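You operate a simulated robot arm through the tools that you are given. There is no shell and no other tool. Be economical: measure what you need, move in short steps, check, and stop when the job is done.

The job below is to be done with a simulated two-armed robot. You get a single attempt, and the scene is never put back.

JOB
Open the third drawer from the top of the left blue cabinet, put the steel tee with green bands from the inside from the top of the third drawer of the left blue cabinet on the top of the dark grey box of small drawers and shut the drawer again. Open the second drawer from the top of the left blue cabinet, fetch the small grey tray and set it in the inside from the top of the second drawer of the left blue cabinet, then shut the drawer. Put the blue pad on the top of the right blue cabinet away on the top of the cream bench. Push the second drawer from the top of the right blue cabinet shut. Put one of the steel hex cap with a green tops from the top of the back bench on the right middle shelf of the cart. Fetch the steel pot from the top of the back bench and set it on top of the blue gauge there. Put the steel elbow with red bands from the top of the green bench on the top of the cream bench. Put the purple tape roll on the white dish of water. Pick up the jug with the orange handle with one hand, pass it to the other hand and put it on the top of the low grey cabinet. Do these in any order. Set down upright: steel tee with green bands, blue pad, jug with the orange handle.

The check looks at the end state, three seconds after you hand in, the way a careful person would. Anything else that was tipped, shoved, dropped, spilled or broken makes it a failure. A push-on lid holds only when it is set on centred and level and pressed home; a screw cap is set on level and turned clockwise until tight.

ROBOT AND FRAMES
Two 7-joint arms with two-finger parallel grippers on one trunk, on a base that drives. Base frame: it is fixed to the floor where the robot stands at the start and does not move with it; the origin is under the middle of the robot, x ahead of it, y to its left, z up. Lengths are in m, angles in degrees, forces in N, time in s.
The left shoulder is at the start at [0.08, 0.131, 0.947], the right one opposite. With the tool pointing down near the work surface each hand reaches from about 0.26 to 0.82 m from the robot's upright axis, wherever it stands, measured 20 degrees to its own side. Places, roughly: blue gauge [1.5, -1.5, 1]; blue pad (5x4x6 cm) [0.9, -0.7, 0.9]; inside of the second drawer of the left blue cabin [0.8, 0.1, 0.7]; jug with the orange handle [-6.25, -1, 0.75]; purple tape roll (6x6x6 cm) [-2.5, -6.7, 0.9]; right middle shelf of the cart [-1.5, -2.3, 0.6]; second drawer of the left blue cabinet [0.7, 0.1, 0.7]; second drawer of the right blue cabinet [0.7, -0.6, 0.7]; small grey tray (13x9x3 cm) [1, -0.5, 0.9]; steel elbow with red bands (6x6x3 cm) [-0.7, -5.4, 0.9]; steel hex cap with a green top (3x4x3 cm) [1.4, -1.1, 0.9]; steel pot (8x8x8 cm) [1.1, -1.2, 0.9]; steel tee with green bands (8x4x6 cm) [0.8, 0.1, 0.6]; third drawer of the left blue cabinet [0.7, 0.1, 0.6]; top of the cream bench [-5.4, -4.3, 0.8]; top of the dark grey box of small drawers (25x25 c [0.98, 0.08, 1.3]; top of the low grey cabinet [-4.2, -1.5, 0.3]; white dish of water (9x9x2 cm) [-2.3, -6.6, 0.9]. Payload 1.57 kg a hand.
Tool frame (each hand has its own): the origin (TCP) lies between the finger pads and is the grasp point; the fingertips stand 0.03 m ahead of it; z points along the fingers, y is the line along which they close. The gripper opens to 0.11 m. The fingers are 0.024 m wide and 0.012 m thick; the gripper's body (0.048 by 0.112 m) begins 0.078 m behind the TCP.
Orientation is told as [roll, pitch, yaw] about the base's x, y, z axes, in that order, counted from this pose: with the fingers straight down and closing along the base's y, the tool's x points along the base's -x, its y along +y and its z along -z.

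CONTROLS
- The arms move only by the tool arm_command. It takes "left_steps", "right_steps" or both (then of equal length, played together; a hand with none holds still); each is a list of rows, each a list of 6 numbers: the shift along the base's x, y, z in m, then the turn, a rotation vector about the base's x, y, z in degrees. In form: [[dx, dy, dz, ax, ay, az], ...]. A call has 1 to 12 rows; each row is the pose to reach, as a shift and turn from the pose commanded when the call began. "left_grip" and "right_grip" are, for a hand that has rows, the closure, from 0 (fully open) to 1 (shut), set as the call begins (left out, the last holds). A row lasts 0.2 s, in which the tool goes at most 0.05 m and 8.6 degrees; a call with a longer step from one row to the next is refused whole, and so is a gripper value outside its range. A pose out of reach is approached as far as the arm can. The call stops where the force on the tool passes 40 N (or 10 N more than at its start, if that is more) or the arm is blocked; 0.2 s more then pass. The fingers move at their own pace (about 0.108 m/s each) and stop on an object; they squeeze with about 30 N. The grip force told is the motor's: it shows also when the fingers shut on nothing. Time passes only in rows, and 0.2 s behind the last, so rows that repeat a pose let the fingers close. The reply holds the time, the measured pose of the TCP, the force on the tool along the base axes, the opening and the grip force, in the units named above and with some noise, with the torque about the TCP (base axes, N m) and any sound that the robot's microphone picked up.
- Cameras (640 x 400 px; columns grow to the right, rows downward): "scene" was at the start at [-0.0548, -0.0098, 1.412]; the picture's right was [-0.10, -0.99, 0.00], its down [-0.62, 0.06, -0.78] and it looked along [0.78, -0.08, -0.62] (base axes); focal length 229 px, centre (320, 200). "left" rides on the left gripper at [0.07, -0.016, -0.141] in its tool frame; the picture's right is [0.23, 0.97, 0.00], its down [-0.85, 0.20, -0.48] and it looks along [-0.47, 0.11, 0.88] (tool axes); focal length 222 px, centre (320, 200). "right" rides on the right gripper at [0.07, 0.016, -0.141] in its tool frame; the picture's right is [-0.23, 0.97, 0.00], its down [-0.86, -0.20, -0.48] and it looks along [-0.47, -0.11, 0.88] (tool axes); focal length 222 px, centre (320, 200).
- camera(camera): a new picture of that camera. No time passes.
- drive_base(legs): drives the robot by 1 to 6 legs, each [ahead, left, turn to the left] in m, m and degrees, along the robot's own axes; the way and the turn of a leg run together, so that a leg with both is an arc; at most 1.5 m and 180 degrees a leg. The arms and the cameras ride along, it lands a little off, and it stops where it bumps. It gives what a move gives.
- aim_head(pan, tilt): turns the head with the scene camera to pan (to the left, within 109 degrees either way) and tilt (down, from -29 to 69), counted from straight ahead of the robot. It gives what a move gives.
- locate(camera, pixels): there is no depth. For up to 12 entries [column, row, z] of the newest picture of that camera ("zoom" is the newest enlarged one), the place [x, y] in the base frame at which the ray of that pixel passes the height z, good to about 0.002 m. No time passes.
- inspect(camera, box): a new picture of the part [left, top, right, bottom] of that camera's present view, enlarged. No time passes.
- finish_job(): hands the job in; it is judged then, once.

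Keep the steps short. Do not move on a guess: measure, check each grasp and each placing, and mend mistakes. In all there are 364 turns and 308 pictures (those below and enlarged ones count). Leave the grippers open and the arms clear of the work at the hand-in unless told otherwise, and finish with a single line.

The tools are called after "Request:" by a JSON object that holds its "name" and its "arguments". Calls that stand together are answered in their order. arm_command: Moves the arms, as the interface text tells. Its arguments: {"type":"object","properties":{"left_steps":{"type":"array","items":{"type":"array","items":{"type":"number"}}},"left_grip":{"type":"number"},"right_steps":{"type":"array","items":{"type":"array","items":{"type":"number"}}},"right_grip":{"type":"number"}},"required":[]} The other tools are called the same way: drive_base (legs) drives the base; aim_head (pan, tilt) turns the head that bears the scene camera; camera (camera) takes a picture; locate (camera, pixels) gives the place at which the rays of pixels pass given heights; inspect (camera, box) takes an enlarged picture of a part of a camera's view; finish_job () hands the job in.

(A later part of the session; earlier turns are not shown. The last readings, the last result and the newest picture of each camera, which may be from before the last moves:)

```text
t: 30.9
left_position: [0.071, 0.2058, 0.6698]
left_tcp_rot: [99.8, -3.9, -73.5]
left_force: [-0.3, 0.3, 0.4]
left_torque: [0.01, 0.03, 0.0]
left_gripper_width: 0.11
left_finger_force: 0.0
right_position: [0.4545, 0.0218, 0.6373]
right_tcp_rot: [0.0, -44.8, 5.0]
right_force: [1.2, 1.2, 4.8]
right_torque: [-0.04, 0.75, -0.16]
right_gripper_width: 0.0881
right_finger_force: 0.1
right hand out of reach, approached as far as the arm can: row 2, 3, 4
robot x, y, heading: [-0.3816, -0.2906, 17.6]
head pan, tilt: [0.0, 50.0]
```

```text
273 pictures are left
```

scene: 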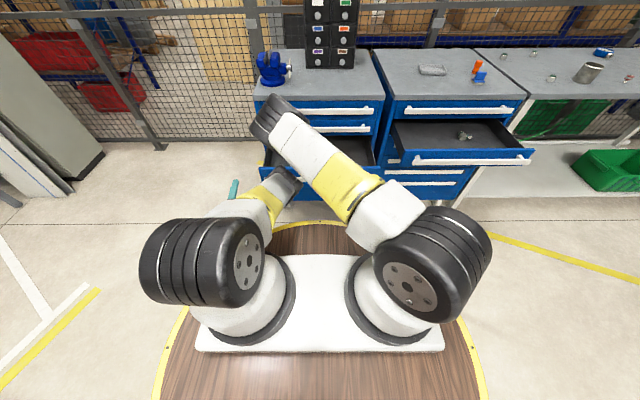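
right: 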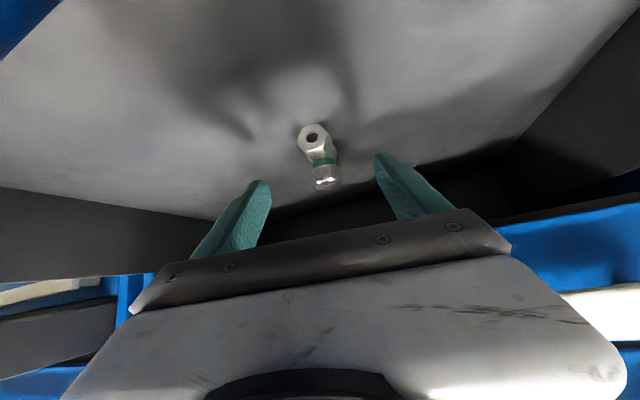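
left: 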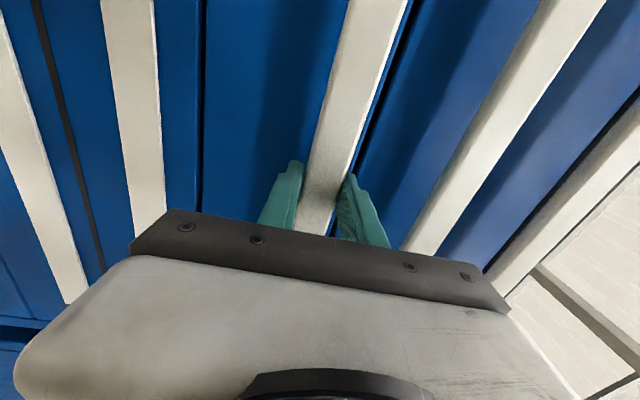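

Out of reach by about 4.5 cm. I back the hand out along its axis and drive 0.07 ahead.

Request:
{"name": "arm_command", "arguments": {"right_steps": [[-0.03, -0.004, 0.03, 0, 0, 0], [-0.06, -0.02, 0.06, 0, 0, 0]]}}

Request:
{"name": "drive_base", "arguments": {"legs": [[0.07, 0, 0]]}}

Request:
{"name": "camera", "arguments": {"camera": "right"}}

Request:
{"name": "camera", "arguments": {"camera": "scene"}}

```text
t: 31.6
left_position: [0.0721, 0.2054, 0.6714]
left_tcp_rot: [99.7, -3.9, -73.5]
left_force: [-0.3, -0.7, 0.1]
left_torque: [-0.01, 0.01, 0.0]
left_gripper_width: 0.11
left_finger_force: 0.1
right_position: [0.3967, 0.0031, 0.6963]
right_tcp_rot: [-0.1, -44.7, 5.0]
right_force: [0.4, -1.4, -0.1]
right_torque: [-0.02, 0.0, 0.0]
right_gripper_width: 0.0879
right_finger_force: 0.0
robot x, y, heading: [-0.379, -0.2909, 17.6]
head pan, tilt: [0.0, 50.0]
```

```text
t: 32.6
left_position: [0.1405, 0.2265, 0.6705]
left_tcp_rot: [99.6, -3.9, -73.5]
left_force: [-0.6, -0.2, -0.3]
left_torque: [0.0, 0.01, 0.04]
left_gripper_width: 0.11
left_finger_force: 0.0
right_position: [0.4654, 0.0234, 0.6964]
right_tcp_rot: [0.0, -44.8, 5.0]
right_force: [-0.1, -0.3, 0.2]
right_torque: [0.04, 0.01, 0.03]
right_gripper_width: 0.0882
right_finger_force: 0.0
robot x, y, heading: [-0.313, -0.27, 17.5]
head pan, tilt: [0.0, 50.0]
```

```text
272 pictures are left
```

right: 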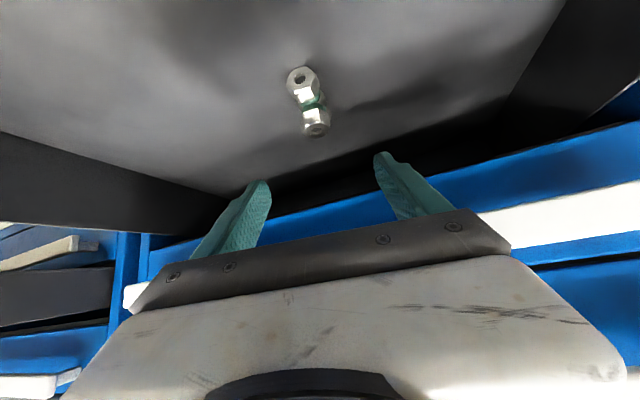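

```text
271 pictures are left
```

scene: 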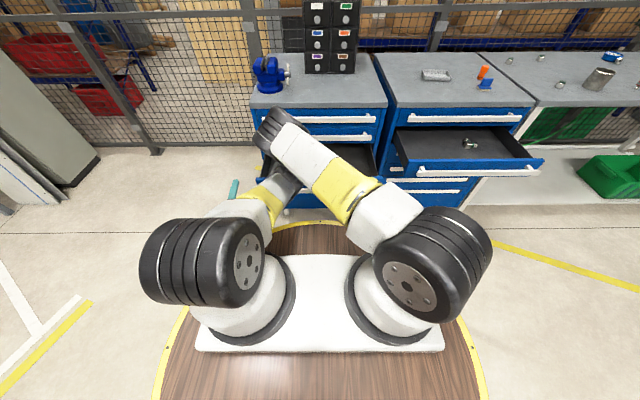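

Request:
{"name": "locate", "arguments": {"camera": "right", "pixels": [[317, 130, 0.633], [317, 130, 0.618], [301, 80, 0.59], [301, 80, 0.577]]}}

```text
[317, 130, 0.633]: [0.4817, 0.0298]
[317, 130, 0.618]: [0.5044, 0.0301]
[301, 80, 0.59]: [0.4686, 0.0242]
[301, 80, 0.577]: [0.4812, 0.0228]
```

Consistent: tee centre (0.494,0.029). I move down onto it with fingers straddling.

Request:
{"name": "arm_command", "arguments": {"right_steps": [[0.005, 0.002, -0.03, 0, 0, 0], [0.013, 0.004, -0.06, 0, 0, 0], [0.022, 0.005, -0.082, 0, 0, 0], [0.027, 0.006, -0.091, 0, 0, 0]]}}

Request:
{"name": "camera", "arguments": {"camera": "right"}}

```text
t: 33.6
left_position: [0.1346, 0.2246, 0.6636]
left_tcp_rot: [98.8, -3.7, -73.6]
left_force: [0.3, -0.1, -0.4]
left_torque: [0.03, 0.0, -0.03]
left_gripper_width: 0.1101
left_finger_force: 0.1
right_position: [0.4985, 0.0356, 0.6207]
right_tcp_rot: [1.3, -45.5, 4.1]
right_force: [-0.2, -0.1, 1.0]
right_torque: [0.02, -0.02, 0.03]
right_gripper_width: 0.0879
right_finger_force: 0.1
robot x, y, heading: [-0.3136, -0.27, 17.4]
head pan, tilt: [0.0, 50.0]
```

```text
270 pictures are left
```

right: 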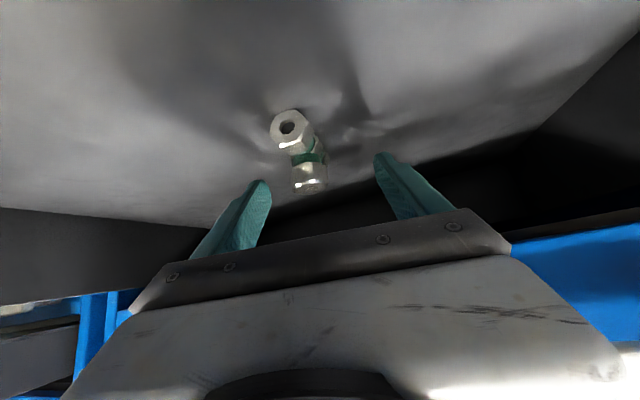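

The forearms touch again slightly. I lower the left hand 0.1 m to make room.

Request:
{"name": "arm_command", "arguments": {"left_steps": [[0, 0, -0.025, 0, 0, 0], [0, 0, -0.05, 0, 0, 0], [0, 0, -0.075, 0, 0, 0], [0, 0, -0.1, 0, 0, 0]]}}

Request:
{"name": "camera", "arguments": {"camera": "scene"}}

```text
t: 34.6
left_position: [0.1409, 0.2262, 0.5701]
left_tcp_rot: [99.7, -3.8, -73.8]
left_force: [-0.5, 0.0, -0.9]
left_torque: [0.01, -0.02, 0.02]
left_gripper_width: 0.1101
left_finger_force: 0.1
right_position: [0.4925, 0.0291, 0.6046]
right_tcp_rot: [-0.1, -44.7, 5.0]
right_force: [-0.8, 0.5, -0.3]
right_torque: [0.03, 0.01, 0.0]
right_gripper_width: 0.088
right_finger_force: 0.0
robot x, y, heading: [-0.3115, -0.2653, 17.2]
head pan, tilt: [0.0, 50.0]
```

```text
269 pictures are left
```

scene: 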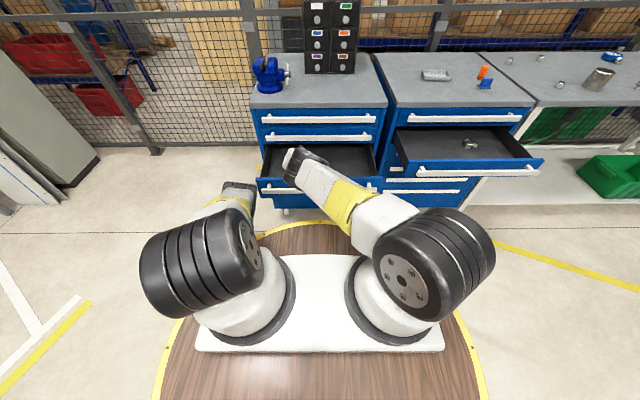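

Right hand is now at its target. I check the view.

Request:
{"name": "camera", "arguments": {"camera": "right"}}

```text
268 pictures are left
```

right: 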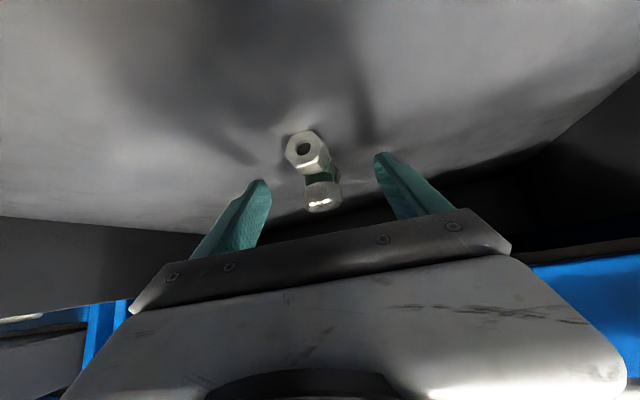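

The branch sits at the grasp point. I trim yaw +6° and close.

Request:
{"name": "arm_command", "arguments": {"right_steps": [[0, 0, -0.004, 0, 0, 6], [0, 0, -0.004, 0, 0, 6], [0, 0, -0.004, 0, 0, 6], [0, 0, -0.004, 0, 0, 6], [0, 0, -0.004, 0, 0, 6]], "right_grip": 1}}

Request:
{"name": "camera", "arguments": {"camera": "right"}}

```text
t: 35.8
left_position: [0.1415, 0.2269, 0.5707]
left_tcp_rot: [99.7, -3.9, -73.6]
left_force: [0.0, -0.9, -0.6]
left_torque: [0.0, 0.0, -0.01]
left_gripper_width: 0.1099
left_finger_force: 0.0
right_position: [0.4927, 0.0297, 0.6004]
right_tcp_rot: [0.0, -44.9, 11.0]
right_force: [-0.8, -0.1, -0.4]
right_torque: [0.01, 0.05, 0.01]
right_gripper_width: 0.0313
right_finger_force: 29.9
robot x, y, heading: [-0.3101, -0.2697, 17.3]
head pan, tilt: [0.0, 50.0]
```

```text
267 pictures are left
```

right: 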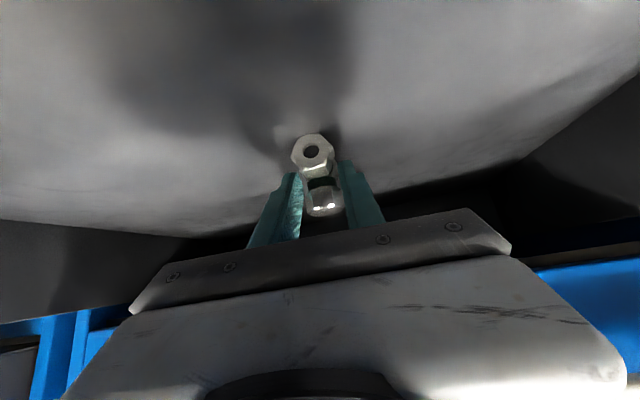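

Tee gripped (31 mm). I lift slightly, draw it back 0.09 from the upper handles, then raise it.

Request:
{"name": "arm_command", "arguments": {"right_steps": [[0, 0, 0.02, 0, 0, 0], [-0.03, -0.01, 0.04, 0, 0, 0], [-0.065, -0.02, 0.055, 0, 0, 0], [-0.09, -0.028, 0.085, 0, 0, 0], [-0.09, -0.028, 0.13, 0, 0, 0], [-0.09, -0.028, 0.175, 0, 0, 0], [-0.09, -0.028, 0.22, 0, 0, 0], [-0.09, -0.028, 0.265, 0, 0, 0], [-0.09, -0.028, 0.31, 0, 0, 0]]}}

Request:
{"name": "camera", "arguments": {"camera": "right"}}

Request:
{"name": "camera", "arguments": {"camera": "scene"}}

```text
t: 37.8
left_position: [0.1404, 0.2272, 0.5695]
left_tcp_rot: [99.7, -3.8, -73.5]
left_force: [0.1, 0.5, 0.1]
left_torque: [0.03, -0.03, 0.0]
left_gripper_width: 0.11
left_finger_force: 0.0
right_position: [0.4019, 0.0013, 0.909]
right_tcp_rot: [-0.1, -44.7, 11.0]
right_force: [-0.5, -0.1, -2.1]
right_torque: [0.01, 0.06, 0.01]
right_gripper_width: 0.0315
right_finger_force: 30.3
robot x, y, heading: [-0.3121, -0.2714, 17.4]
head pan, tilt: [0.0, 50.0]
```

```text
266 pictures are left
```

right: 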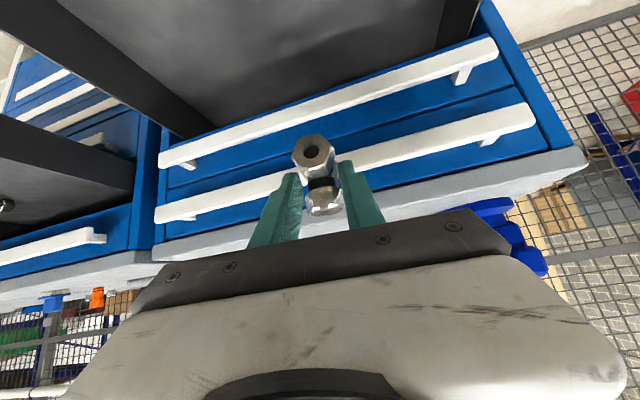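

```text
265 pictures are left
```

scene: 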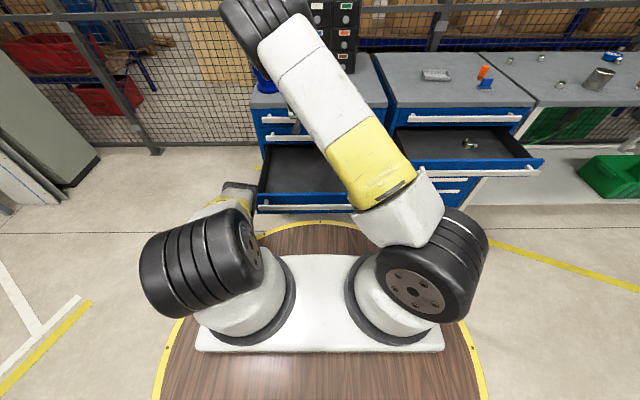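

Now the left hand: close its fingers and bring the tips in front of the open drawer's bar.

Request:
{"name": "arm_command", "arguments": {"left_steps": [[-0.025, -0.008, 0.02, 0, 0, 0], [-0.025, -0.008, 0.05, 0, 0, 0], [-0.015, -0.04, 0.075, 0, 0, 0], [-0.002, -0.08, 0.075, 0, 0, 0], [0.01, -0.12, 0.075, 0, 0, 0], [0.017, -0.139, 0.075, 0, 0, 0]], "left_grip": 1}}

Request:
{"name": "camera", "arguments": {"camera": "scene"}}

Request:
{"name": "camera", "arguments": {"camera": "left"}}

```text
t: 38.7
left_position: [0.1254, 0.1843, 0.6464]
left_tcp_rot: [99.8, -2.7, -72.0]
left_force: [-1.2, 2.0, 0.7]
left_torque: [0.02, 0.03, 0.01]
left_gripper_width: 0.0002
left_finger_force: 21.7
right_position: [0.4014, 0.0023, 0.9077]
right_tcp_rot: [-0.2, -44.8, 11.1]
right_force: [0.6, 0.1, -1.0]
right_torque: [-0.06, 0.04, -0.01]
right_gripper_width: 0.0311
right_finger_force: 30.0
robot x, y, heading: [-0.3116, -0.2652, 17.2]
head pan, tilt: [0.0, 50.0]
stopped in row 4 (left hand): the force on the tool passed its limit at 67 N (the readings are from after the stop); the commanded pose is now the measured one
```

```text
264 pictures are left
```

scene: 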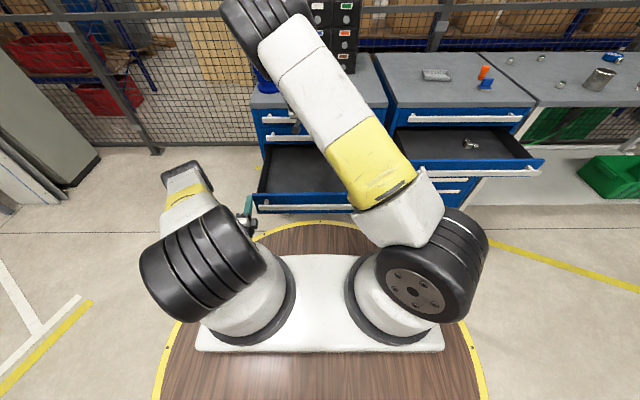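

```text
263 pictures are left
```

left: 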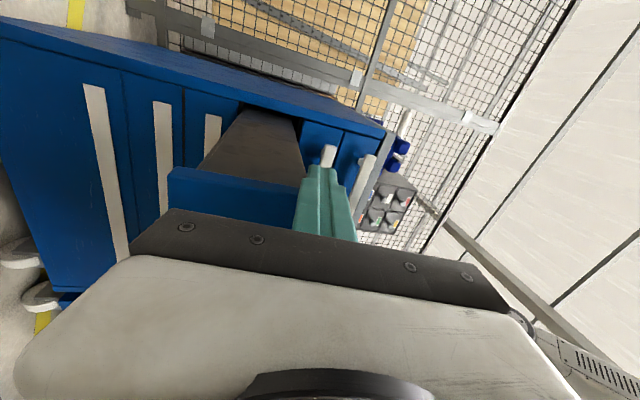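

The fingertips met the bar's end from the side. I move off it, drive the base back 0.08, then shift sideways.

Request:
{"name": "arm_command", "arguments": {"left_steps": [[-0.01, 0.03, 0, 0, 0, 0]]}}

Request:
{"name": "drive_base", "arguments": {"legs": [[-0.08, 0, 0]]}}

Request:
{"name": "arm_command", "arguments": {"left_steps": [[0.008, -0.035, 0, 0, 0, 0], [0.018, -0.07, 0, 0, 0, 0], [0.029, -0.105, 0, 0, 0, 0], [0.04, -0.14, 0, 0, 0, 0]]}}

Request:
{"name": "camera", "arguments": {"camera": "scene"}}

Request:
{"name": "camera", "arguments": {"camera": "left"}}

```text
t: 39.1
left_position: [0.1168, 0.2111, 0.648]
left_tcp_rot: [99.8, -2.9, -72.1]
left_force: [-0.1, -0.3, -0.3]
left_torque: [0.0, 0.01, 0.0]
left_gripper_width: 0.0
left_finger_force: 21.5
right_position: [0.4008, 0.0024, 0.9091]
right_tcp_rot: [-0.1, -44.7, 11.2]
right_force: [0.2, -1.1, -1.2]
right_torque: [0.0, 0.04, -0.02]
right_gripper_width: 0.031
right_finger_force: 29.9
robot x, y, heading: [-0.3139, -0.2693, 17.3]
head pan, tilt: [0.0, 50.0]
```

```text
t: 40.1
left_position: [0.0426, 0.189, 0.6477]
left_tcp_rot: [99.8, -2.9, -72.1]
left_force: [-0.2, -0.1, 0.6]
left_torque: [0.0, 0.01, 0.03]
left_gripper_width: 0.0001
left_finger_force: 21.3
right_position: [0.3278, -0.0213, 0.9099]
right_tcp_rot: [-0.2, -44.8, 11.0]
right_force: [-0.4, 0.3, -1.1]
right_torque: [0.04, 0.04, 0.02]
right_gripper_width: 0.0311
right_finger_force: 30.0
robot x, y, heading: [-0.3869, -0.2918, 17.3]
head pan, tilt: [0.0, 50.0]
```

```text
t: 41.1
left_position: [0.0853, 0.0487, 0.6479]
left_tcp_rot: [99.8, -2.9, -72.1]
left_force: [-0.1, 0.3, 0.1]
left_torque: [-0.01, -0.01, -0.04]
left_gripper_width: 0.0
left_finger_force: 21.1
right_position: [0.3264, -0.0216, 0.9079]
right_tcp_rot: [-0.1, -44.8, 11.2]
right_force: [-1.0, 0.4, -0.9]
right_torque: [-0.05, 0.02, -0.04]
right_gripper_width: 0.0312
right_finger_force: 29.6
robot x, y, heading: [-0.3869, -0.2882, 17.4]
head pan, tilt: [0.0, 50.0]
```

```text
262 pictures are left
```

scene: 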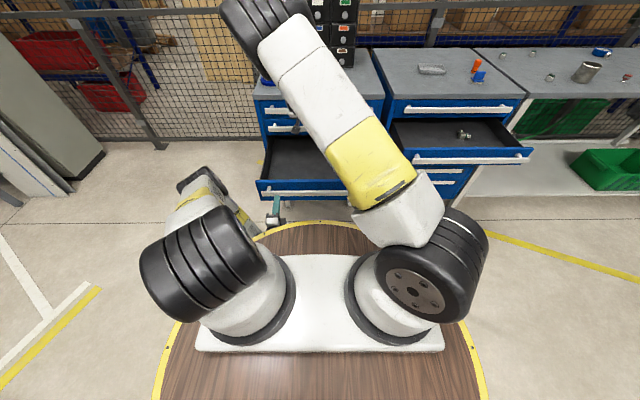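

```text
261 pictures are left
```

left: 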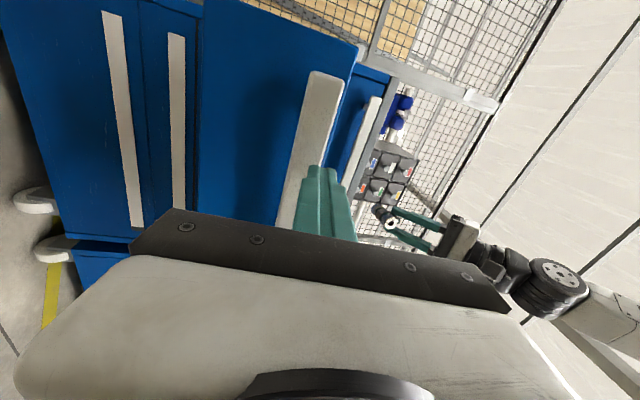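

I lower the left tips to the bar's height, raise the right hand with the tee, and push the drawer with the left arm.

Request:
{"name": "arm_command", "arguments": {"left_steps": [[0.004, -0.01, -0.012, 0, 0, 0], [0.02, 0.003, -0.012, 0, 0, 0], [0.048, 0.012, -0.012, 0, 0, 0], [0.086, 0.024, -0.012, 0, 0, 0], [0.124, 0.036, -0.012, 0, 0, 0], [0.162, 0.048, -0.012, 0, 0, 0], [0.2, 0.06, -0.012, 0, 0, 0], [0.238, 0.072, -0.012, 0, 0, 0]], "right_steps": [[0, 0, 0.04, 0, 0, 0], [0, 0, 0.08, 0, 0, 0], [0, 0, 0.12, 0, 0, 0], [0, 0, 0.16, 0, 0, 0], [0, 0, 0.2, 0, 0, 0], [0, 0, 0.24, 0, 0, 0], [0, 0, 0.28, 0, 0, 0], [0, 0, 0.32, 0, 0, 0]]}}

Request:
{"name": "camera", "arguments": {"camera": "scene"}}

Request:
{"name": "camera", "arguments": {"camera": "left"}}

```text
t: 43.0
left_position: [0.3235, 0.1217, 0.6344]
left_tcp_rot: [99.7, -2.9, -72.2]
left_force: [0.2, 0.3, 0.0]
left_torque: [0.01, -0.01, 0.0]
left_gripper_width: 0.0
left_finger_force: 21.8
right_position: [0.3277, -0.0209, 1.2321]
right_tcp_rot: [0.0, -44.8, 11.0]
right_force: [0.2, 0.7, -1.3]
right_torque: [-0.02, 0.01, -0.04]
right_gripper_width: 0.0312
right_finger_force: 29.8
robot x, y, heading: [-0.3882, -0.2904, 17.5]
head pan, tilt: [0.0, 50.0]
```

```text
260 pictures are left
```

scene: 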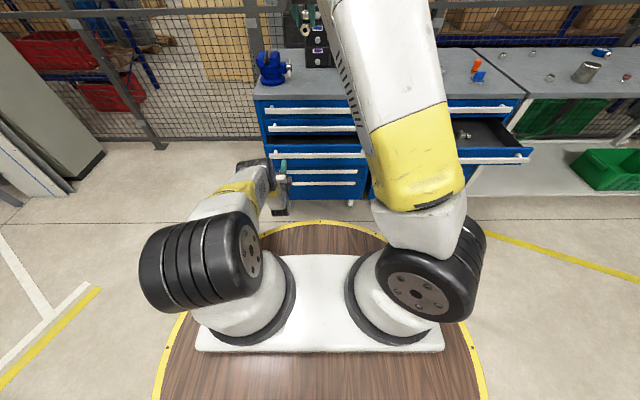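

```text
259 pictures are left
```

left: 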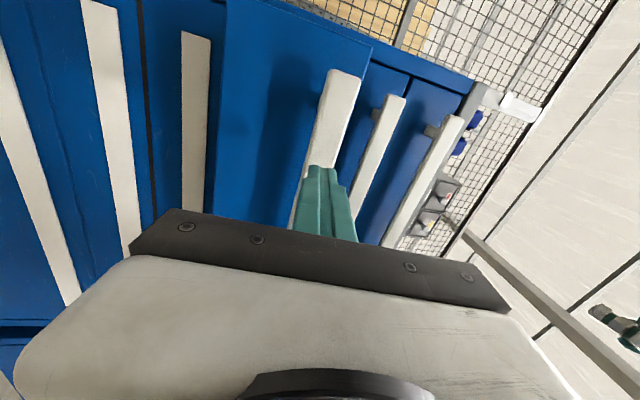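

Drawer nearly shut. I drive 0.07 ahead (hand still pushing) and finish with the arm.

Request:
{"name": "drive_base", "arguments": {"legs": [[0.07, 0, 0]]}}

Request:
{"name": "arm_command", "arguments": {"left_steps": [[0.019, 0.006, 0, 0, 0, 0], [0.038, 0.012, 0, 0, 0, 0], [0.057, 0.018, 0, 0, 0, 0], [0.076, 0.024, 0, 0, 0, 0], [0.095, 0.03, 0, 0, 0, 0]]}}

Request:
{"name": "camera", "arguments": {"camera": "scene"}}

Request:
{"name": "camera", "arguments": {"camera": "left"}}

```text
t: 44.0
left_position: [0.3901, 0.1425, 0.6354]
left_tcp_rot: [99.8, -2.9, -72.1]
left_force: [0.1, 0.3, 0.4]
left_torque: [0.0, 0.0, 0.0]
left_gripper_width: 0.0
left_finger_force: 21.6
right_position: [0.3941, -0.0011, 1.2293]
right_tcp_rot: [-0.2, -44.8, 11.1]
right_force: [-0.6, -0.3, -1.5]
right_torque: [-0.02, 0.03, 0.0]
right_gripper_width: 0.0312
right_finger_force: 30.5
robot x, y, heading: [-0.3228, -0.2689, 17.2]
head pan, tilt: [0.0, 50.0]
```

```text
t: 44.7
left_position: [0.434, 0.1567, 0.6324]
left_tcp_rot: [99.9, -3.1, -72.2]
left_force: [-8.9, -1.7, 2.6]
left_torque: [-0.04, -0.05, -0.1]
left_gripper_width: 0.0
left_finger_force: 21.0
left hand out of reach, approached as far as the arm can: row 3
right_position: [0.3937, -0.0006, 1.2295]
right_tcp_rot: [-0.1, -44.7, 11.0]
right_force: [-0.5, 0.0, -0.2]
right_torque: [0.02, 0.04, 0.01]
right_gripper_width: 0.0311
right_finger_force: 30.0
robot x, y, heading: [-0.3212, -0.2738, 17.2]
head pan, tilt: [0.0, 50.0]
stopped in row 3 (left hand): the force on the tool passed its limit at 70 N (the readings are from after the stop); the commanded pose is now the measured one
```

```text
258 pictures are left
```

scene: 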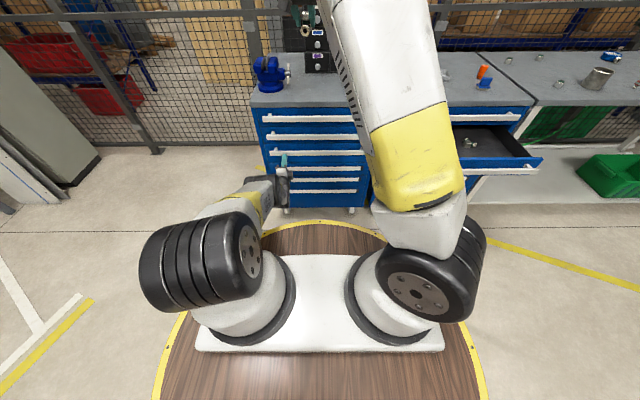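

```text
257 pictures are left
```

left: 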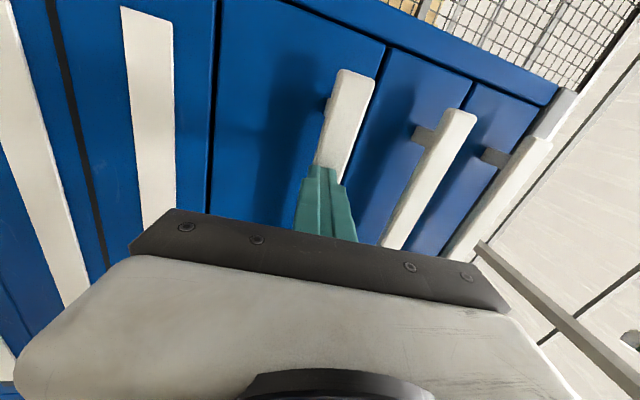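

Drawer 3 is shut flush. I retract the left hand up and back before approaching the box.

Request:
{"name": "arm_command", "arguments": {"left_steps": [[-0.04, -0.013, 0, 0, 0, 0], [-0.08, -0.025, 0.01, 0, 0, 0], [-0.12, -0.038, 0.03, 0, 0, 0], [-0.145, -0.046, 0.07, 0, 0, 0], [-0.165, -0.052, 0.11, 0, 0, 0], [-0.18, -0.057, 0.155, 0, 0, 0], [-0.195, -0.062, 0.2, 0, 0, 0], [-0.21, -0.066, 0.245, 0, 0, 0], [-0.225, -0.071, 0.29, 0, 0, 0], [-0.24, -0.076, 0.335, 0, 0, 0], [-0.255, -0.08, 0.38, 0, 0, 0], [-0.27, -0.085, 0.425, 0, 0, 0]]}}

Request:
{"name": "aim_head", "arguments": {"pan": 0, "tilt": 20}}

Request:
{"name": "camera", "arguments": {"camera": "scene"}}

Request:
{"name": "camera", "arguments": {"camera": "right"}}

```text
t: 47.3
left_position: [0.1893, 0.0846, 1.0514]
left_tcp_rot: [99.9, -3.0, -72.2]
left_force: [0.3, 0.4, 0.8]
left_torque: [0.01, -0.02, 0.02]
left_gripper_width: 0.0
left_finger_force: 21.3
left hand out of reach, approached as far as the arm can: row 12
right_position: [0.3947, -0.0004, 1.2302]
right_tcp_rot: [-0.1, -44.7, 10.9]
right_force: [0.0, 0.7, -1.2]
right_torque: [0.0, 0.07, 0.01]
right_gripper_width: 0.0309
right_finger_force: 29.8
robot x, y, heading: [-0.3189, -0.2704, 17.3]
head pan, tilt: [0.0, 50.0]
```

```text
t: 48.3
left_position: [0.1908, 0.0838, 1.0494]
left_tcp_rot: [99.9, -2.9, -72.2]
left_force: [0.6, -0.1, 0.5]
left_torque: [0.01, 0.01, -0.03]
left_gripper_width: 0.0001
left_finger_force: 21.4
right_position: [0.3945, -0.0007, 1.2307]
right_tcp_rot: [-0.1, -44.7, 11.0]
right_force: [-1.0, -0.1, -1.1]
right_torque: [-0.01, 0.05, 0.03]
right_gripper_width: 0.0311
right_finger_force: 30.3
robot x, y, heading: [-0.3183, -0.2704, 17.3]
head pan, tilt: [0.0, 20.0]
```

```text
256 pictures are left
```

scene: 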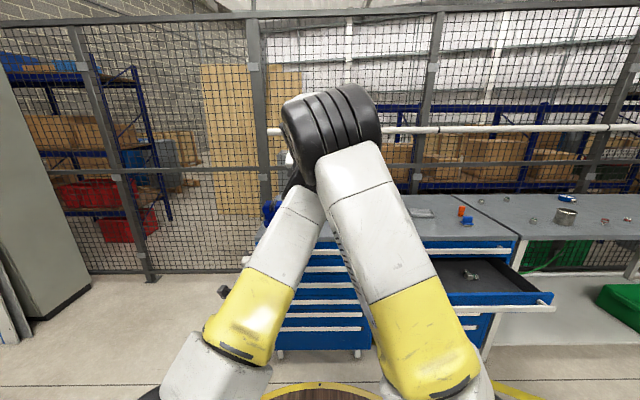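

```text
255 pictures are left
```

right: 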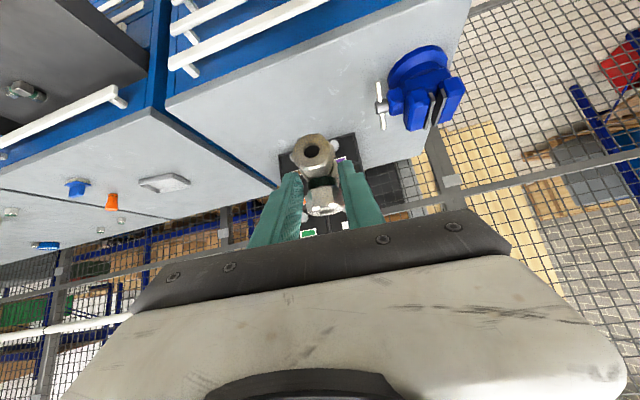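

I plan to set the tee on the cabinet top, regrasp it flatter, then place it on the box (too far to place at 45°). I turn the base 30° left and drive towards the cabinet.

Request:
{"name": "drive_base", "arguments": {"legs": [[0, 0, 30], [0.276, -0.223, 0]]}}

Request:
{"name": "aim_head", "arguments": {"pan": -30, "tilt": 35}}

Request:
{"name": "camera", "arguments": {"camera": "scene"}}

Request:
{"name": "camera", "arguments": {"camera": "right"}}

```text
t: 52.0
left_position: [0.2968, 0.3426, 1.0506]
left_tcp_rot: [100.0, -3.0, -42.3]
left_force: [-0.2, -0.3, 0.2]
left_torque: [0.0, 0.02, 0.01]
left_gripper_width: 0.0
left_finger_force: 21.5
right_position: [0.5164, 0.3726, 1.231]
right_tcp_rot: [-0.2, -44.7, 40.9]
right_force: [0.9, -0.6, -1.9]
right_torque: [-0.03, 0.02, -0.03]
right_gripper_width: 0.0312
right_finger_force: 30.0
robot x, y, heading: [0.0285, -0.2183, 47.1]
head pan, tilt: [0.0, 20.0]
```

```text
t: 53.0
left_position: [0.2965, 0.3443, 1.0497]
left_tcp_rot: [99.9, -3.1, -42.3]
left_force: [0.3, -0.5, -0.1]
left_torque: [0.01, -0.01, 0.0]
left_gripper_width: 0.0002
left_finger_force: 21.3
right_position: [0.5165, 0.3729, 1.2301]
right_tcp_rot: [-0.1, -44.7, 40.9]
right_force: [-0.5, 0.3, -2.2]
right_torque: [0.02, 0.04, 0.0]
right_gripper_width: 0.031
right_finger_force: 30.0
robot x, y, heading: [0.0307, -0.2189, 47.4]
head pan, tilt: [-30.0, 35.0]
```

```text
254 pictures are left
```

scene: 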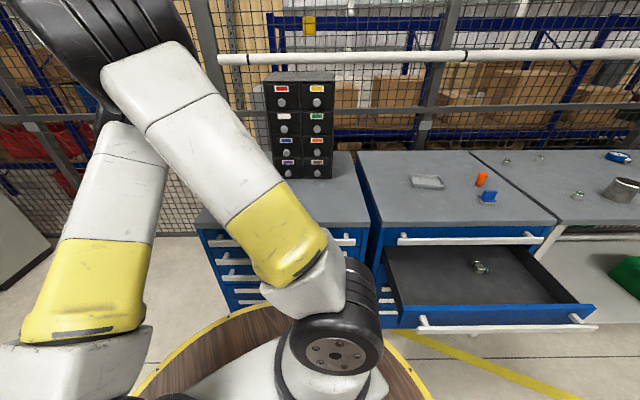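

```text
253 pictures are left
```

right: 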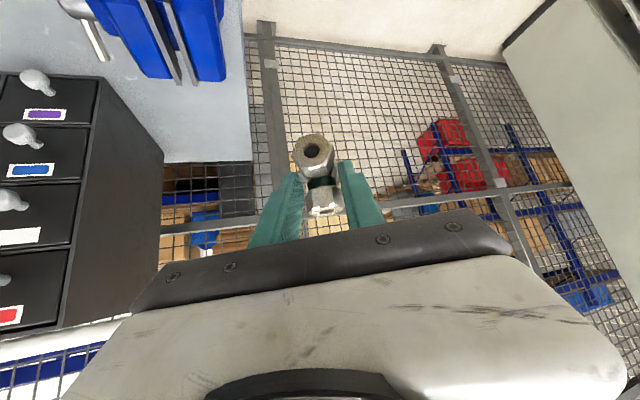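

Box top is clear. I swing the right hand to above the free front part of the cabinet top, at (0.687,0.006).

Request:
{"name": "arm_command", "arguments": {"right_steps": [[0.017, -0.037, 0, 0, 0, -2], [0.034, -0.073, 0, 0, 0, -4], [0.051, -0.11, 0, 0, 0, -6], [0.068, -0.147, 0, 0, 0, -8], [0.085, -0.183, 0, 0, 0, -10], [0.102, -0.22, 0, 0, 0, -12], [0.119, -0.257, 0, 0, 0, -14], [0.136, -0.294, 0, 0, 0, -16], [0.153, -0.33, 0, 0, 0, -18], [0.17, -0.367, 0, 0, 0, -20], [0.17, -0.367, -0.05, 0, 0, -20], [0.17, -0.367, -0.1, 0, 0, -20]]}}

Request:
{"name": "camera", "arguments": {"camera": "right"}}

Request:
{"name": "camera", "arguments": {"camera": "scene"}}

```text
t: 55.6
left_position: [0.2976, 0.3434, 1.0495]
left_tcp_rot: [99.9, -2.9, -42.3]
left_force: [-0.2, 0.1, -0.9]
left_torque: [-0.03, -0.01, 0.0]
left_gripper_width: 0.0
left_finger_force: 21.9
right_position: [0.6851, 0.0066, 1.1286]
right_tcp_rot: [0.0, -44.7, 20.9]
right_force: [-1.3, -1.1, -1.4]
right_torque: [0.01, 0.02, 0.01]
right_gripper_width: 0.0309
right_finger_force: 30.3
robot x, y, heading: [0.0303, -0.2191, 47.4]
head pan, tilt: [-30.0, 35.0]
```

```text
252 pictures are left
```

right: 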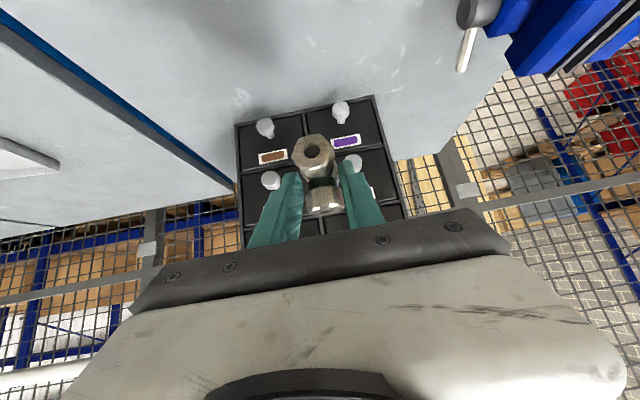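

```text
251 pictures are left
```

scene: 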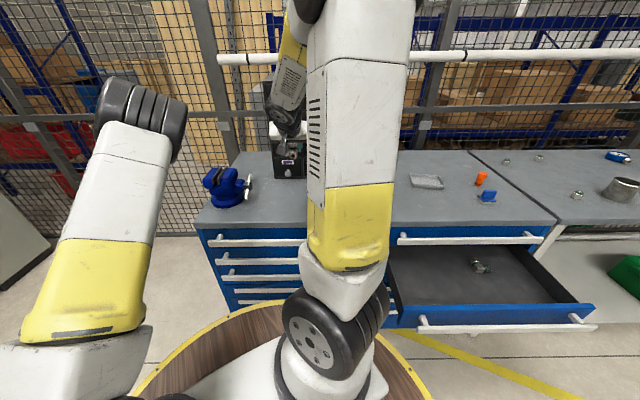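

I lower carefully until the tee touches the cabinet top.

Request:
{"name": "arm_command", "arguments": {"right_steps": [[0, 0, -0.05, 0, 0, 0], [0, 0, -0.1, 0, 0, 0], [0, 0, -0.15, 0, 0, 0], [0, 0, -0.17, 0, 0, 0], [0, 0, -0.178, 0, 0, 0], [0, 0, -0.186, 0, 0, 0], [0, 0, -0.194, 0, 0, 0]]}}

Request:
{"name": "inspect", "arguments": {"camera": "right", "box": [240, 100, 400, 240]}}

```text
t: 57.2
left_position: [0.2977, 0.3427, 1.0513]
left_tcp_rot: [100.0, -2.9, -42.3]
left_force: [0.6, -0.1, 0.1]
left_torque: [0.02, 0.02, 0.01]
left_gripper_width: 0.0
left_finger_force: 21.1
right_position: [0.6891, 0.0092, 0.9431]
right_tcp_rot: [-0.2, -45.6, 21.1]
right_force: [1.8, 0.4, 6.4]
right_torque: [0.04, 0.08, 0.0]
right_gripper_width: 0.0312
right_finger_force: 29.7
robot x, y, heading: [0.0245, -0.2182, 47.1]
head pan, tilt: [-30.0, 35.0]
stopped in row 7 (right hand): the force on the tool passed its limit at 41 N (the readings are from after the stop); the commanded pose is now the measured one
```

```text
2.86 times, centred on (320, 170) of right
```

zoom: 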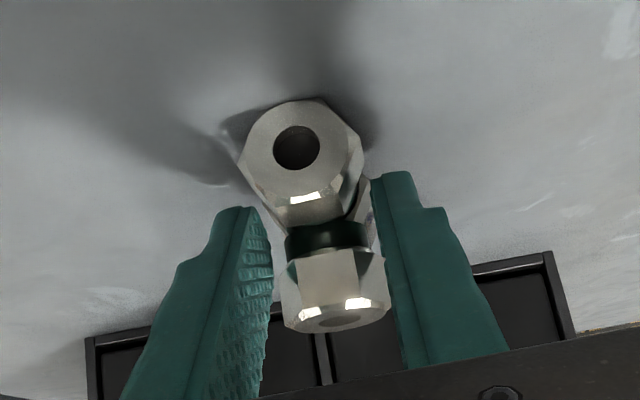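

Contact. I open, flatten the tool by 20° around the tee, and look before regripping.

Request:
{"name": "arm_command", "arguments": {"right_steps": [[0, 0, 0, 0, 0, 0], [0, 0, 0, 0, 0, 0], [0, 0, 0, 2.4, -6.2, 0], [0, 0, -0.002, 4.8, -12.4, 0], [0, 0, -0.004, 7.17, -18.67, 0]], "right_grip": 0.35}}

Request:
{"name": "camera", "arguments": {"camera": "right"}}

```text
t: 58.4
left_position: [0.2963, 0.3435, 1.0497]
left_tcp_rot: [99.9, -3.0, -42.2]
left_force: [0.1, -0.5, 0.6]
left_torque: [0.02, 0.01, 0.0]
left_gripper_width: 0.0
left_finger_force: 21.3
right_position: [0.6887, 0.0071, 0.9393]
right_tcp_rot: [0.0, -65.5, 20.8]
right_force: [0.1, 0.3, -0.3]
right_torque: [-0.01, -0.01, -0.01]
right_gripper_width: 0.0714
right_finger_force: 0.1
robot x, y, heading: [0.0342, -0.2166, 47.3]
head pan, tilt: [-30.0, 35.0]
```

```text
249 pictures are left
```

right: 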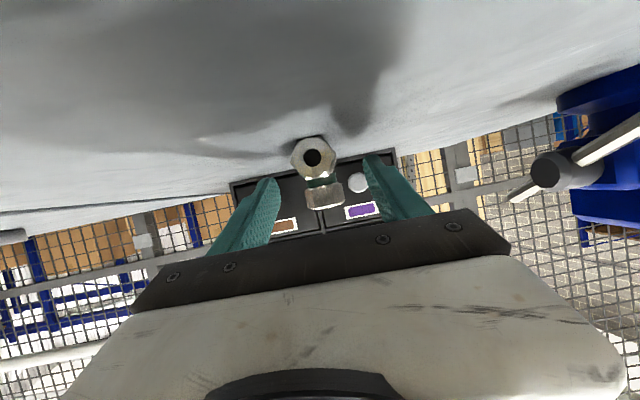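

Good alignment; I close again.

Request:
{"name": "arm_command", "arguments": {"right_steps": [[0, 0, 0, 0, 0, 0], [0, 0, 0, 0, 0, 0], [0, 0, 0, 0, 0, 0], [0, 0, 0.03, 0, 0, 0], [0, 0, 0.06, 0, 0, 0]], "right_grip": 1}}

Request:
{"name": "camera", "arguments": {"camera": "right"}}

```text
t: 59.6
left_position: [0.297, 0.3434, 1.0501]
left_tcp_rot: [99.8, -3.1, -42.3]
left_force: [0.7, 0.3, -0.7]
left_torque: [0.0, -0.02, 0.02]
left_gripper_width: 0.0
left_finger_force: 21.6
right_position: [0.6895, 0.0097, 0.9979]
right_tcp_rot: [-0.1, -65.4, 20.8]
right_force: [0.8, -1.0, -1.9]
right_torque: [-0.01, 0.05, 0.01]
right_gripper_width: 0.0311
right_finger_force: 29.4
robot x, y, heading: [0.0335, -0.217, 47.3]
head pan, tilt: [-30.0, 35.0]
```

```text
248 pictures are left
```

right: 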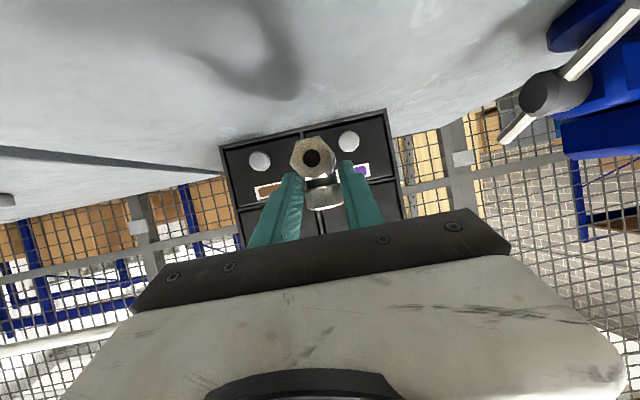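

Tee regripped. I raise it to 1.42, then drive 0.08 towards the cabinet.

Request:
{"name": "arm_command", "arguments": {"right_steps": [[0, 0, 0.04, 0, 0, 0], [0, 0, 0.08, 0, 0, 0], [0, 0, 0.12, 0, 0, 0], [0, 0, 0.16, 0, 0, 0], [0, 0, 0.2, 0, 0, 0], [0, 0, 0.24, 0, 0, 0], [0, 0, 0.28, 0, 0, 0], [0, 0, 0.32, 0, 0, 0], [0, 0, 0.36, 0, 0, 0], [0, 0, 0.4, 0, 0, 0], [0, 0, 0.425, 0, 0, 0]]}}

Request:
{"name": "drive_base", "arguments": {"legs": [[0.07, -0.04, 0]]}}

Request:
{"name": "aim_head", "arguments": {"pan": -30, "tilt": 15}}

Request:
{"name": "camera", "arguments": {"camera": "scene"}}

Request:
{"name": "camera", "arguments": {"camera": "right"}}

```text
t: 62.0
left_position: [0.298, 0.3436, 1.0514]
left_tcp_rot: [99.9, -3.0, -42.3]
left_force: [-1.0, 0.4, -0.2]
left_torque: [0.0, 0.05, -0.03]
left_gripper_width: 0.0
left_finger_force: 21.3
right_position: [0.6862, 0.0054, 1.4236]
right_tcp_rot: [0.0, -65.5, 20.8]
right_force: [0.8, 1.0, -1.5]
right_torque: [0.0, 0.07, 0.0]
right_gripper_width: 0.0313
right_finger_force: 29.7
robot x, y, heading: [0.0317, -0.2181, 47.4]
head pan, tilt: [-30.0, 35.0]
```

```text
t: 63.1
left_position: [0.3722, 0.3677, 1.0494]
left_tcp_rot: [99.9, -3.0, -42.3]
left_force: [0.0, -0.7, -0.1]
left_torque: [0.0, -0.01, -0.02]
left_gripper_width: 0.0
left_finger_force: 21.5
right_position: [0.7623, 0.0295, 1.4231]
right_tcp_rot: [-0.2, -65.5, 21.0]
right_force: [0.2, 0.6, -2.2]
right_torque: [-0.02, 0.05, -0.04]
right_gripper_width: 0.0315
right_finger_force: 30.6
robot x, y, heading: [0.1065, -0.1937, 47.4]
head pan, tilt: [-30.0, 35.0]
```

```text
t: 63.9
left_position: [0.3727, 0.3685, 1.051]
left_tcp_rot: [99.9, -3.1, -42.2]
left_force: [-0.5, -0.6, -0.2]
left_torque: [-0.03, 0.03, 0.01]
left_gripper_width: 0.0003
left_finger_force: 21.5
right_position: [0.7615, 0.0286, 1.4224]
right_tcp_rot: [-0.1, -65.6, 21.0]
right_force: [0.1, 1.1, -2.0]
right_torque: [-0.01, 0.03, -0.02]
right_gripper_width: 0.0313
right_finger_force: 29.3
robot x, y, heading: [0.1058, -0.1917, 47.4]
head pan, tilt: [-30.0, 15.0]
```

```text
247 pictures are left
```

scene: 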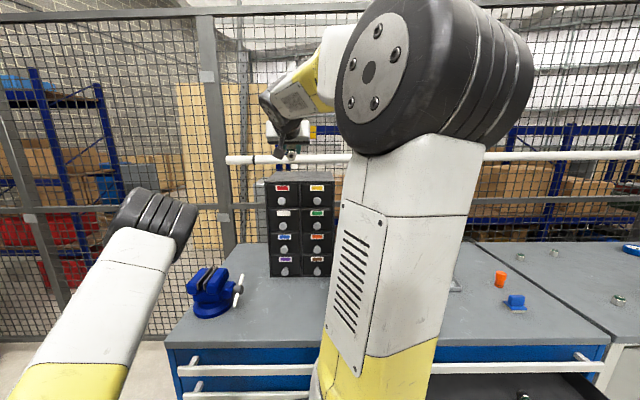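

```text
246 pictures are left
```

right: 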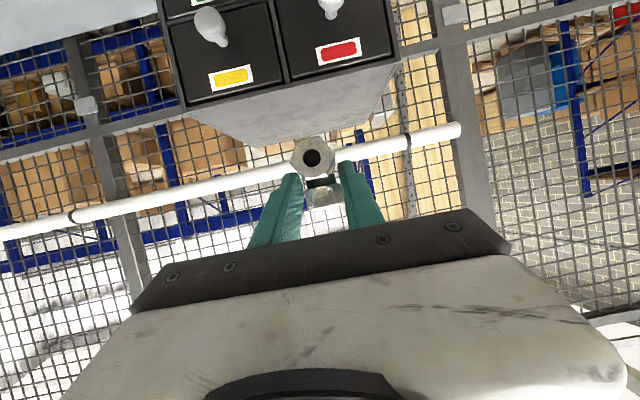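

I locate the box's top front corners, (183,107) and (398,60), at 1.30.

Request:
{"name": "locate", "arguments": {"camera": "right", "pixels": [[183, 107, 1.3], [398, 60, 1.3], [183, 107, 1.28], [398, 60, 1.28], [252, 145, 1.3]]}}

Request:
{"name": "locate", "arguments": {"camera": "scene", "pixels": [[264, 182, 1.3], [334, 182, 1.3], [264, 182, 1.28], [334, 182, 1.28]]}}

```text
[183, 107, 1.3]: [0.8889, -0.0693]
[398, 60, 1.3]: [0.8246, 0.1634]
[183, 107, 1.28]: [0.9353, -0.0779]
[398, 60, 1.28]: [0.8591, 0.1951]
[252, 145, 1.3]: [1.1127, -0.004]
```

```text
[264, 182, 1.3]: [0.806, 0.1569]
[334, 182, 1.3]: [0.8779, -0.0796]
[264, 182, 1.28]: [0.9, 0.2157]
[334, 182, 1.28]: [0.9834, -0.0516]
```

Box top confirmed at 1.30, front edge middle (0.856,0.045). I move the tee over (0.925,0.067) and then down.

Request:
{"name": "arm_command", "arguments": {"right_steps": [[0.03, 0.007, 0, 0, 0, 0], [0.06, 0.014, 0, 0, 0, 0], [0.09, 0.02, 0, 0, 0, 0], [0.12, 0.027, 0, 0, 0, 0], [0.145, 0.033, 0, 0, 0, 0], [0.163, 0.038, -0.01, 0, 0, 0], [0.163, 0.038, -0.03, 0, 0, 0]]}}

Request:
{"name": "camera", "arguments": {"camera": "right"}}

Request:
{"name": "inspect", "arguments": {"camera": "scene", "box": [220, 110, 380, 220]}}

```text
t: 65.5
left_position: [0.3717, 0.3675, 1.0518]
left_tcp_rot: [99.9, -3.0, -42.2]
left_force: [-0.1, 0.2, 1.2]
left_torque: [0.01, 0.01, -0.02]
left_gripper_width: 0.0
left_finger_force: 21.2
right_position: [0.9275, 0.0664, 1.393]
right_tcp_rot: [0.0, -65.4, 21.0]
right_force: [0.3, 0.3, -1.6]
right_torque: [-0.01, 0.06, 0.0]
right_gripper_width: 0.0311
right_finger_force: 30.7
robot x, y, heading: [0.1073, -0.194, 47.2]
head pan, tilt: [-30.0, 15.0]
```

```text
245 pictures are left
```

right: 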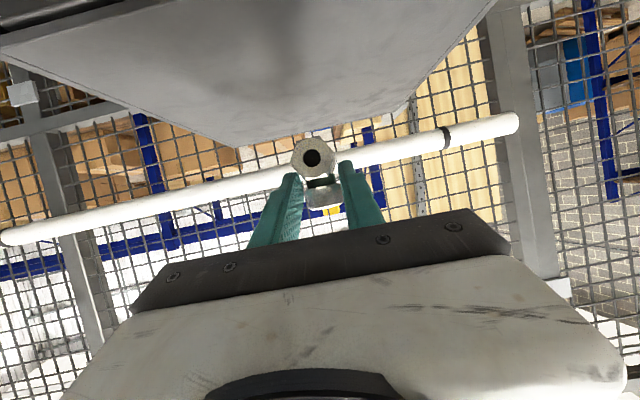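

```text
3.64 times, centred on (300, 165) of scene
```

zoom: 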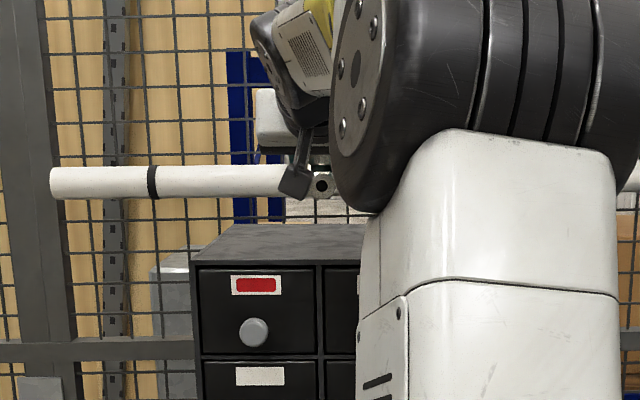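

Reachable. I lower in small steps until contact.

Request:
{"name": "arm_command", "arguments": {"right_steps": [[0, 0, -0.02, 0, 0, 0], [0, 0, -0.035, 0, 0, 0], [0, 0, -0.043, 0, 0, 0], [0, 0, -0.05, 0, 0, 0], [0, 0, -0.056, 0, 0, 0], [0, 0, -0.062, 0, 0, 0], [0, 0, -0.068, 0, 0, 0]]}}

Request:
{"name": "camera", "arguments": {"camera": "right"}}

```text
t: 67.1
left_position: [0.3725, 0.3689, 1.0496]
left_tcp_rot: [100.0, -3.0, -42.2]
left_force: [0.1, -0.5, 0.0]
left_torque: [0.02, 0.0, 0.01]
left_gripper_width: 0.0001
left_finger_force: 21.4
right_position: [0.9264, 0.0673, 1.3365]
right_tcp_rot: [0.3, -66.7, 20.9]
right_force: [2.2, 1.5, 3.4]
right_torque: [-0.01, -0.01, -0.01]
right_gripper_width: 0.0314
right_finger_force: 30.0
robot x, y, heading: [0.1071, -0.2014, 47.4]
head pan, tilt: [-30.0, 15.0]
stopped in row 7 (right hand): the force on the tool passed its limit at 44 N (the readings are from after the stop); the commanded pose is now the measured one
```

```text
243 pictures are left
```

right: 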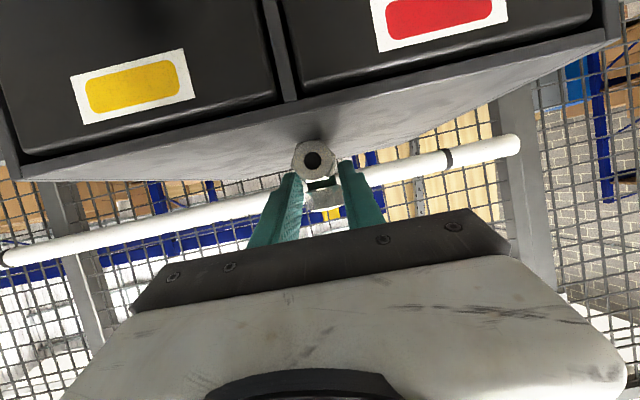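

Contact at 1.3365. I open and withdraw along the tool axis.

Request:
{"name": "arm_command", "arguments": {"right_steps": [[0, 0, 0, 0, 0, 0], [0, 0, 0, 0, 0, 0], [-0.025, -0.01, 0.013, 0, 0, 0], [-0.06, -0.023, 0.03, 0, 0, 0], [-0.1, -0.038, 0.05, 0, 0, 0], [-0.14, -0.05, 0.07, 0, 0, 0]], "right_grip": 0.35}}

Request:
{"name": "camera", "arguments": {"camera": "right"}}

Request:
{"name": "inspect", "arguments": {"camera": "scene", "box": [220, 110, 380, 220]}}

```text
t: 68.5
left_position: [0.3733, 0.3685, 1.0507]
left_tcp_rot: [99.9, -3.0, -42.2]
left_force: [0.7, -1.0, -0.2]
left_torque: [0.01, -0.01, -0.01]
left_gripper_width: 0.0
left_finger_force: 21.3
right_position: [0.783, 0.0172, 1.4077]
right_tcp_rot: [0.4, -66.6, 20.9]
right_force: [-0.1, 0.6, 0.6]
right_torque: [0.02, 0.0, -0.02]
right_gripper_width: 0.0715
right_finger_force: 0.0
robot x, y, heading: [0.1031, -0.1947, 47.3]
head pan, tilt: [-30.0, 15.0]
```

```text
242 pictures are left
```

right: 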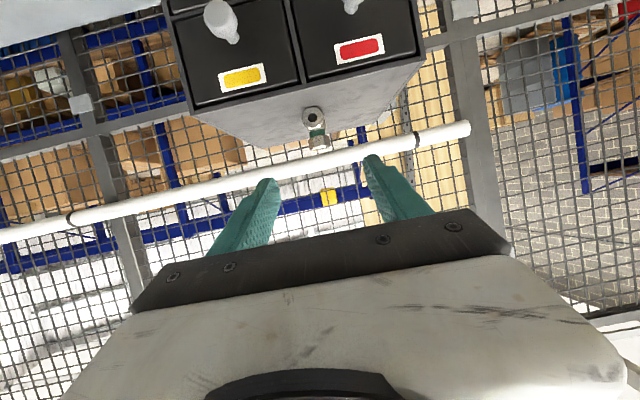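

```text
3.64 times, centred on (300, 165) of scene
```

zoom: 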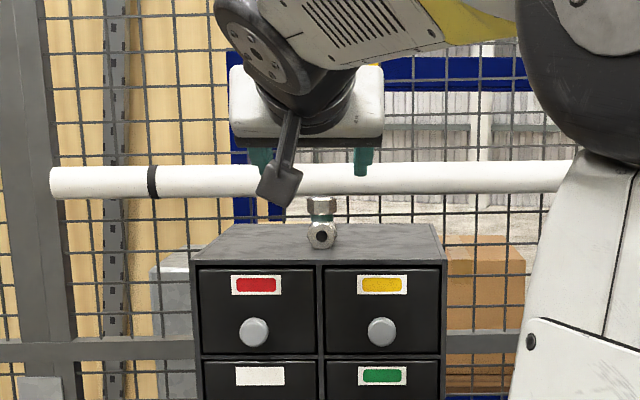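

The tee stands upright on the box. Next the right cabinet: I back off, square up and look at it.

Request:
{"name": "drive_base", "arguments": {"legs": [[-0.32, 0.185, 0], [0, 0, -30], [0, -0.6, 0]]}}

Request:
{"name": "aim_head", "arguments": {"pan": 0, "tilt": 35}}

Request:
{"name": "camera", "arguments": {"camera": "scene"}}

```text
t: 75.3
left_position: [0.4373, -0.4998, 1.0506]
left_tcp_rot: [99.9, -3.1, -70.8]
left_force: [-0.2, 0.3, -0.8]
left_torque: [-0.02, -0.01, 0.01]
left_gripper_width: 0.0
left_finger_force: 21.5
right_position: [0.628, -1.0051, 1.4081]
right_tcp_rot: [0.4, -66.6, -7.9]
right_force: [0.2, 0.9, -1.2]
right_torque: [0.07, 0.02, 0.01]
right_gripper_width: 0.0714
right_finger_force: 0.1
robot x, y, heading: [-0.0672, -0.8659, 18.7]
head pan, tilt: [-30.0, 15.0]
```

```text
t: 76.2
left_position: [0.4363, -0.499, 1.0503]
left_tcp_rot: [99.9, -2.9, -70.9]
left_force: [-0.2, 0.5, 0.1]
left_torque: [0.03, 0.03, -0.01]
left_gripper_width: 0.0001
left_finger_force: 20.9
right_position: [0.6286, -1.0053, 1.4087]
right_tcp_rot: [0.4, -66.7, -8.0]
right_force: [0.4, -0.2, -0.1]
right_torque: [0.02, -0.03, 0.01]
right_gripper_width: 0.0714
right_finger_force: 0.1
robot x, y, heading: [-0.066, -0.8672, 18.4]
head pan, tilt: [0.0, 35.0]
```

```text
240 pictures are left
```

scene: 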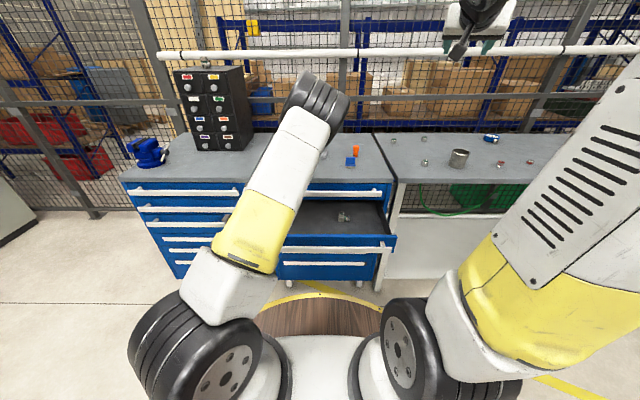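

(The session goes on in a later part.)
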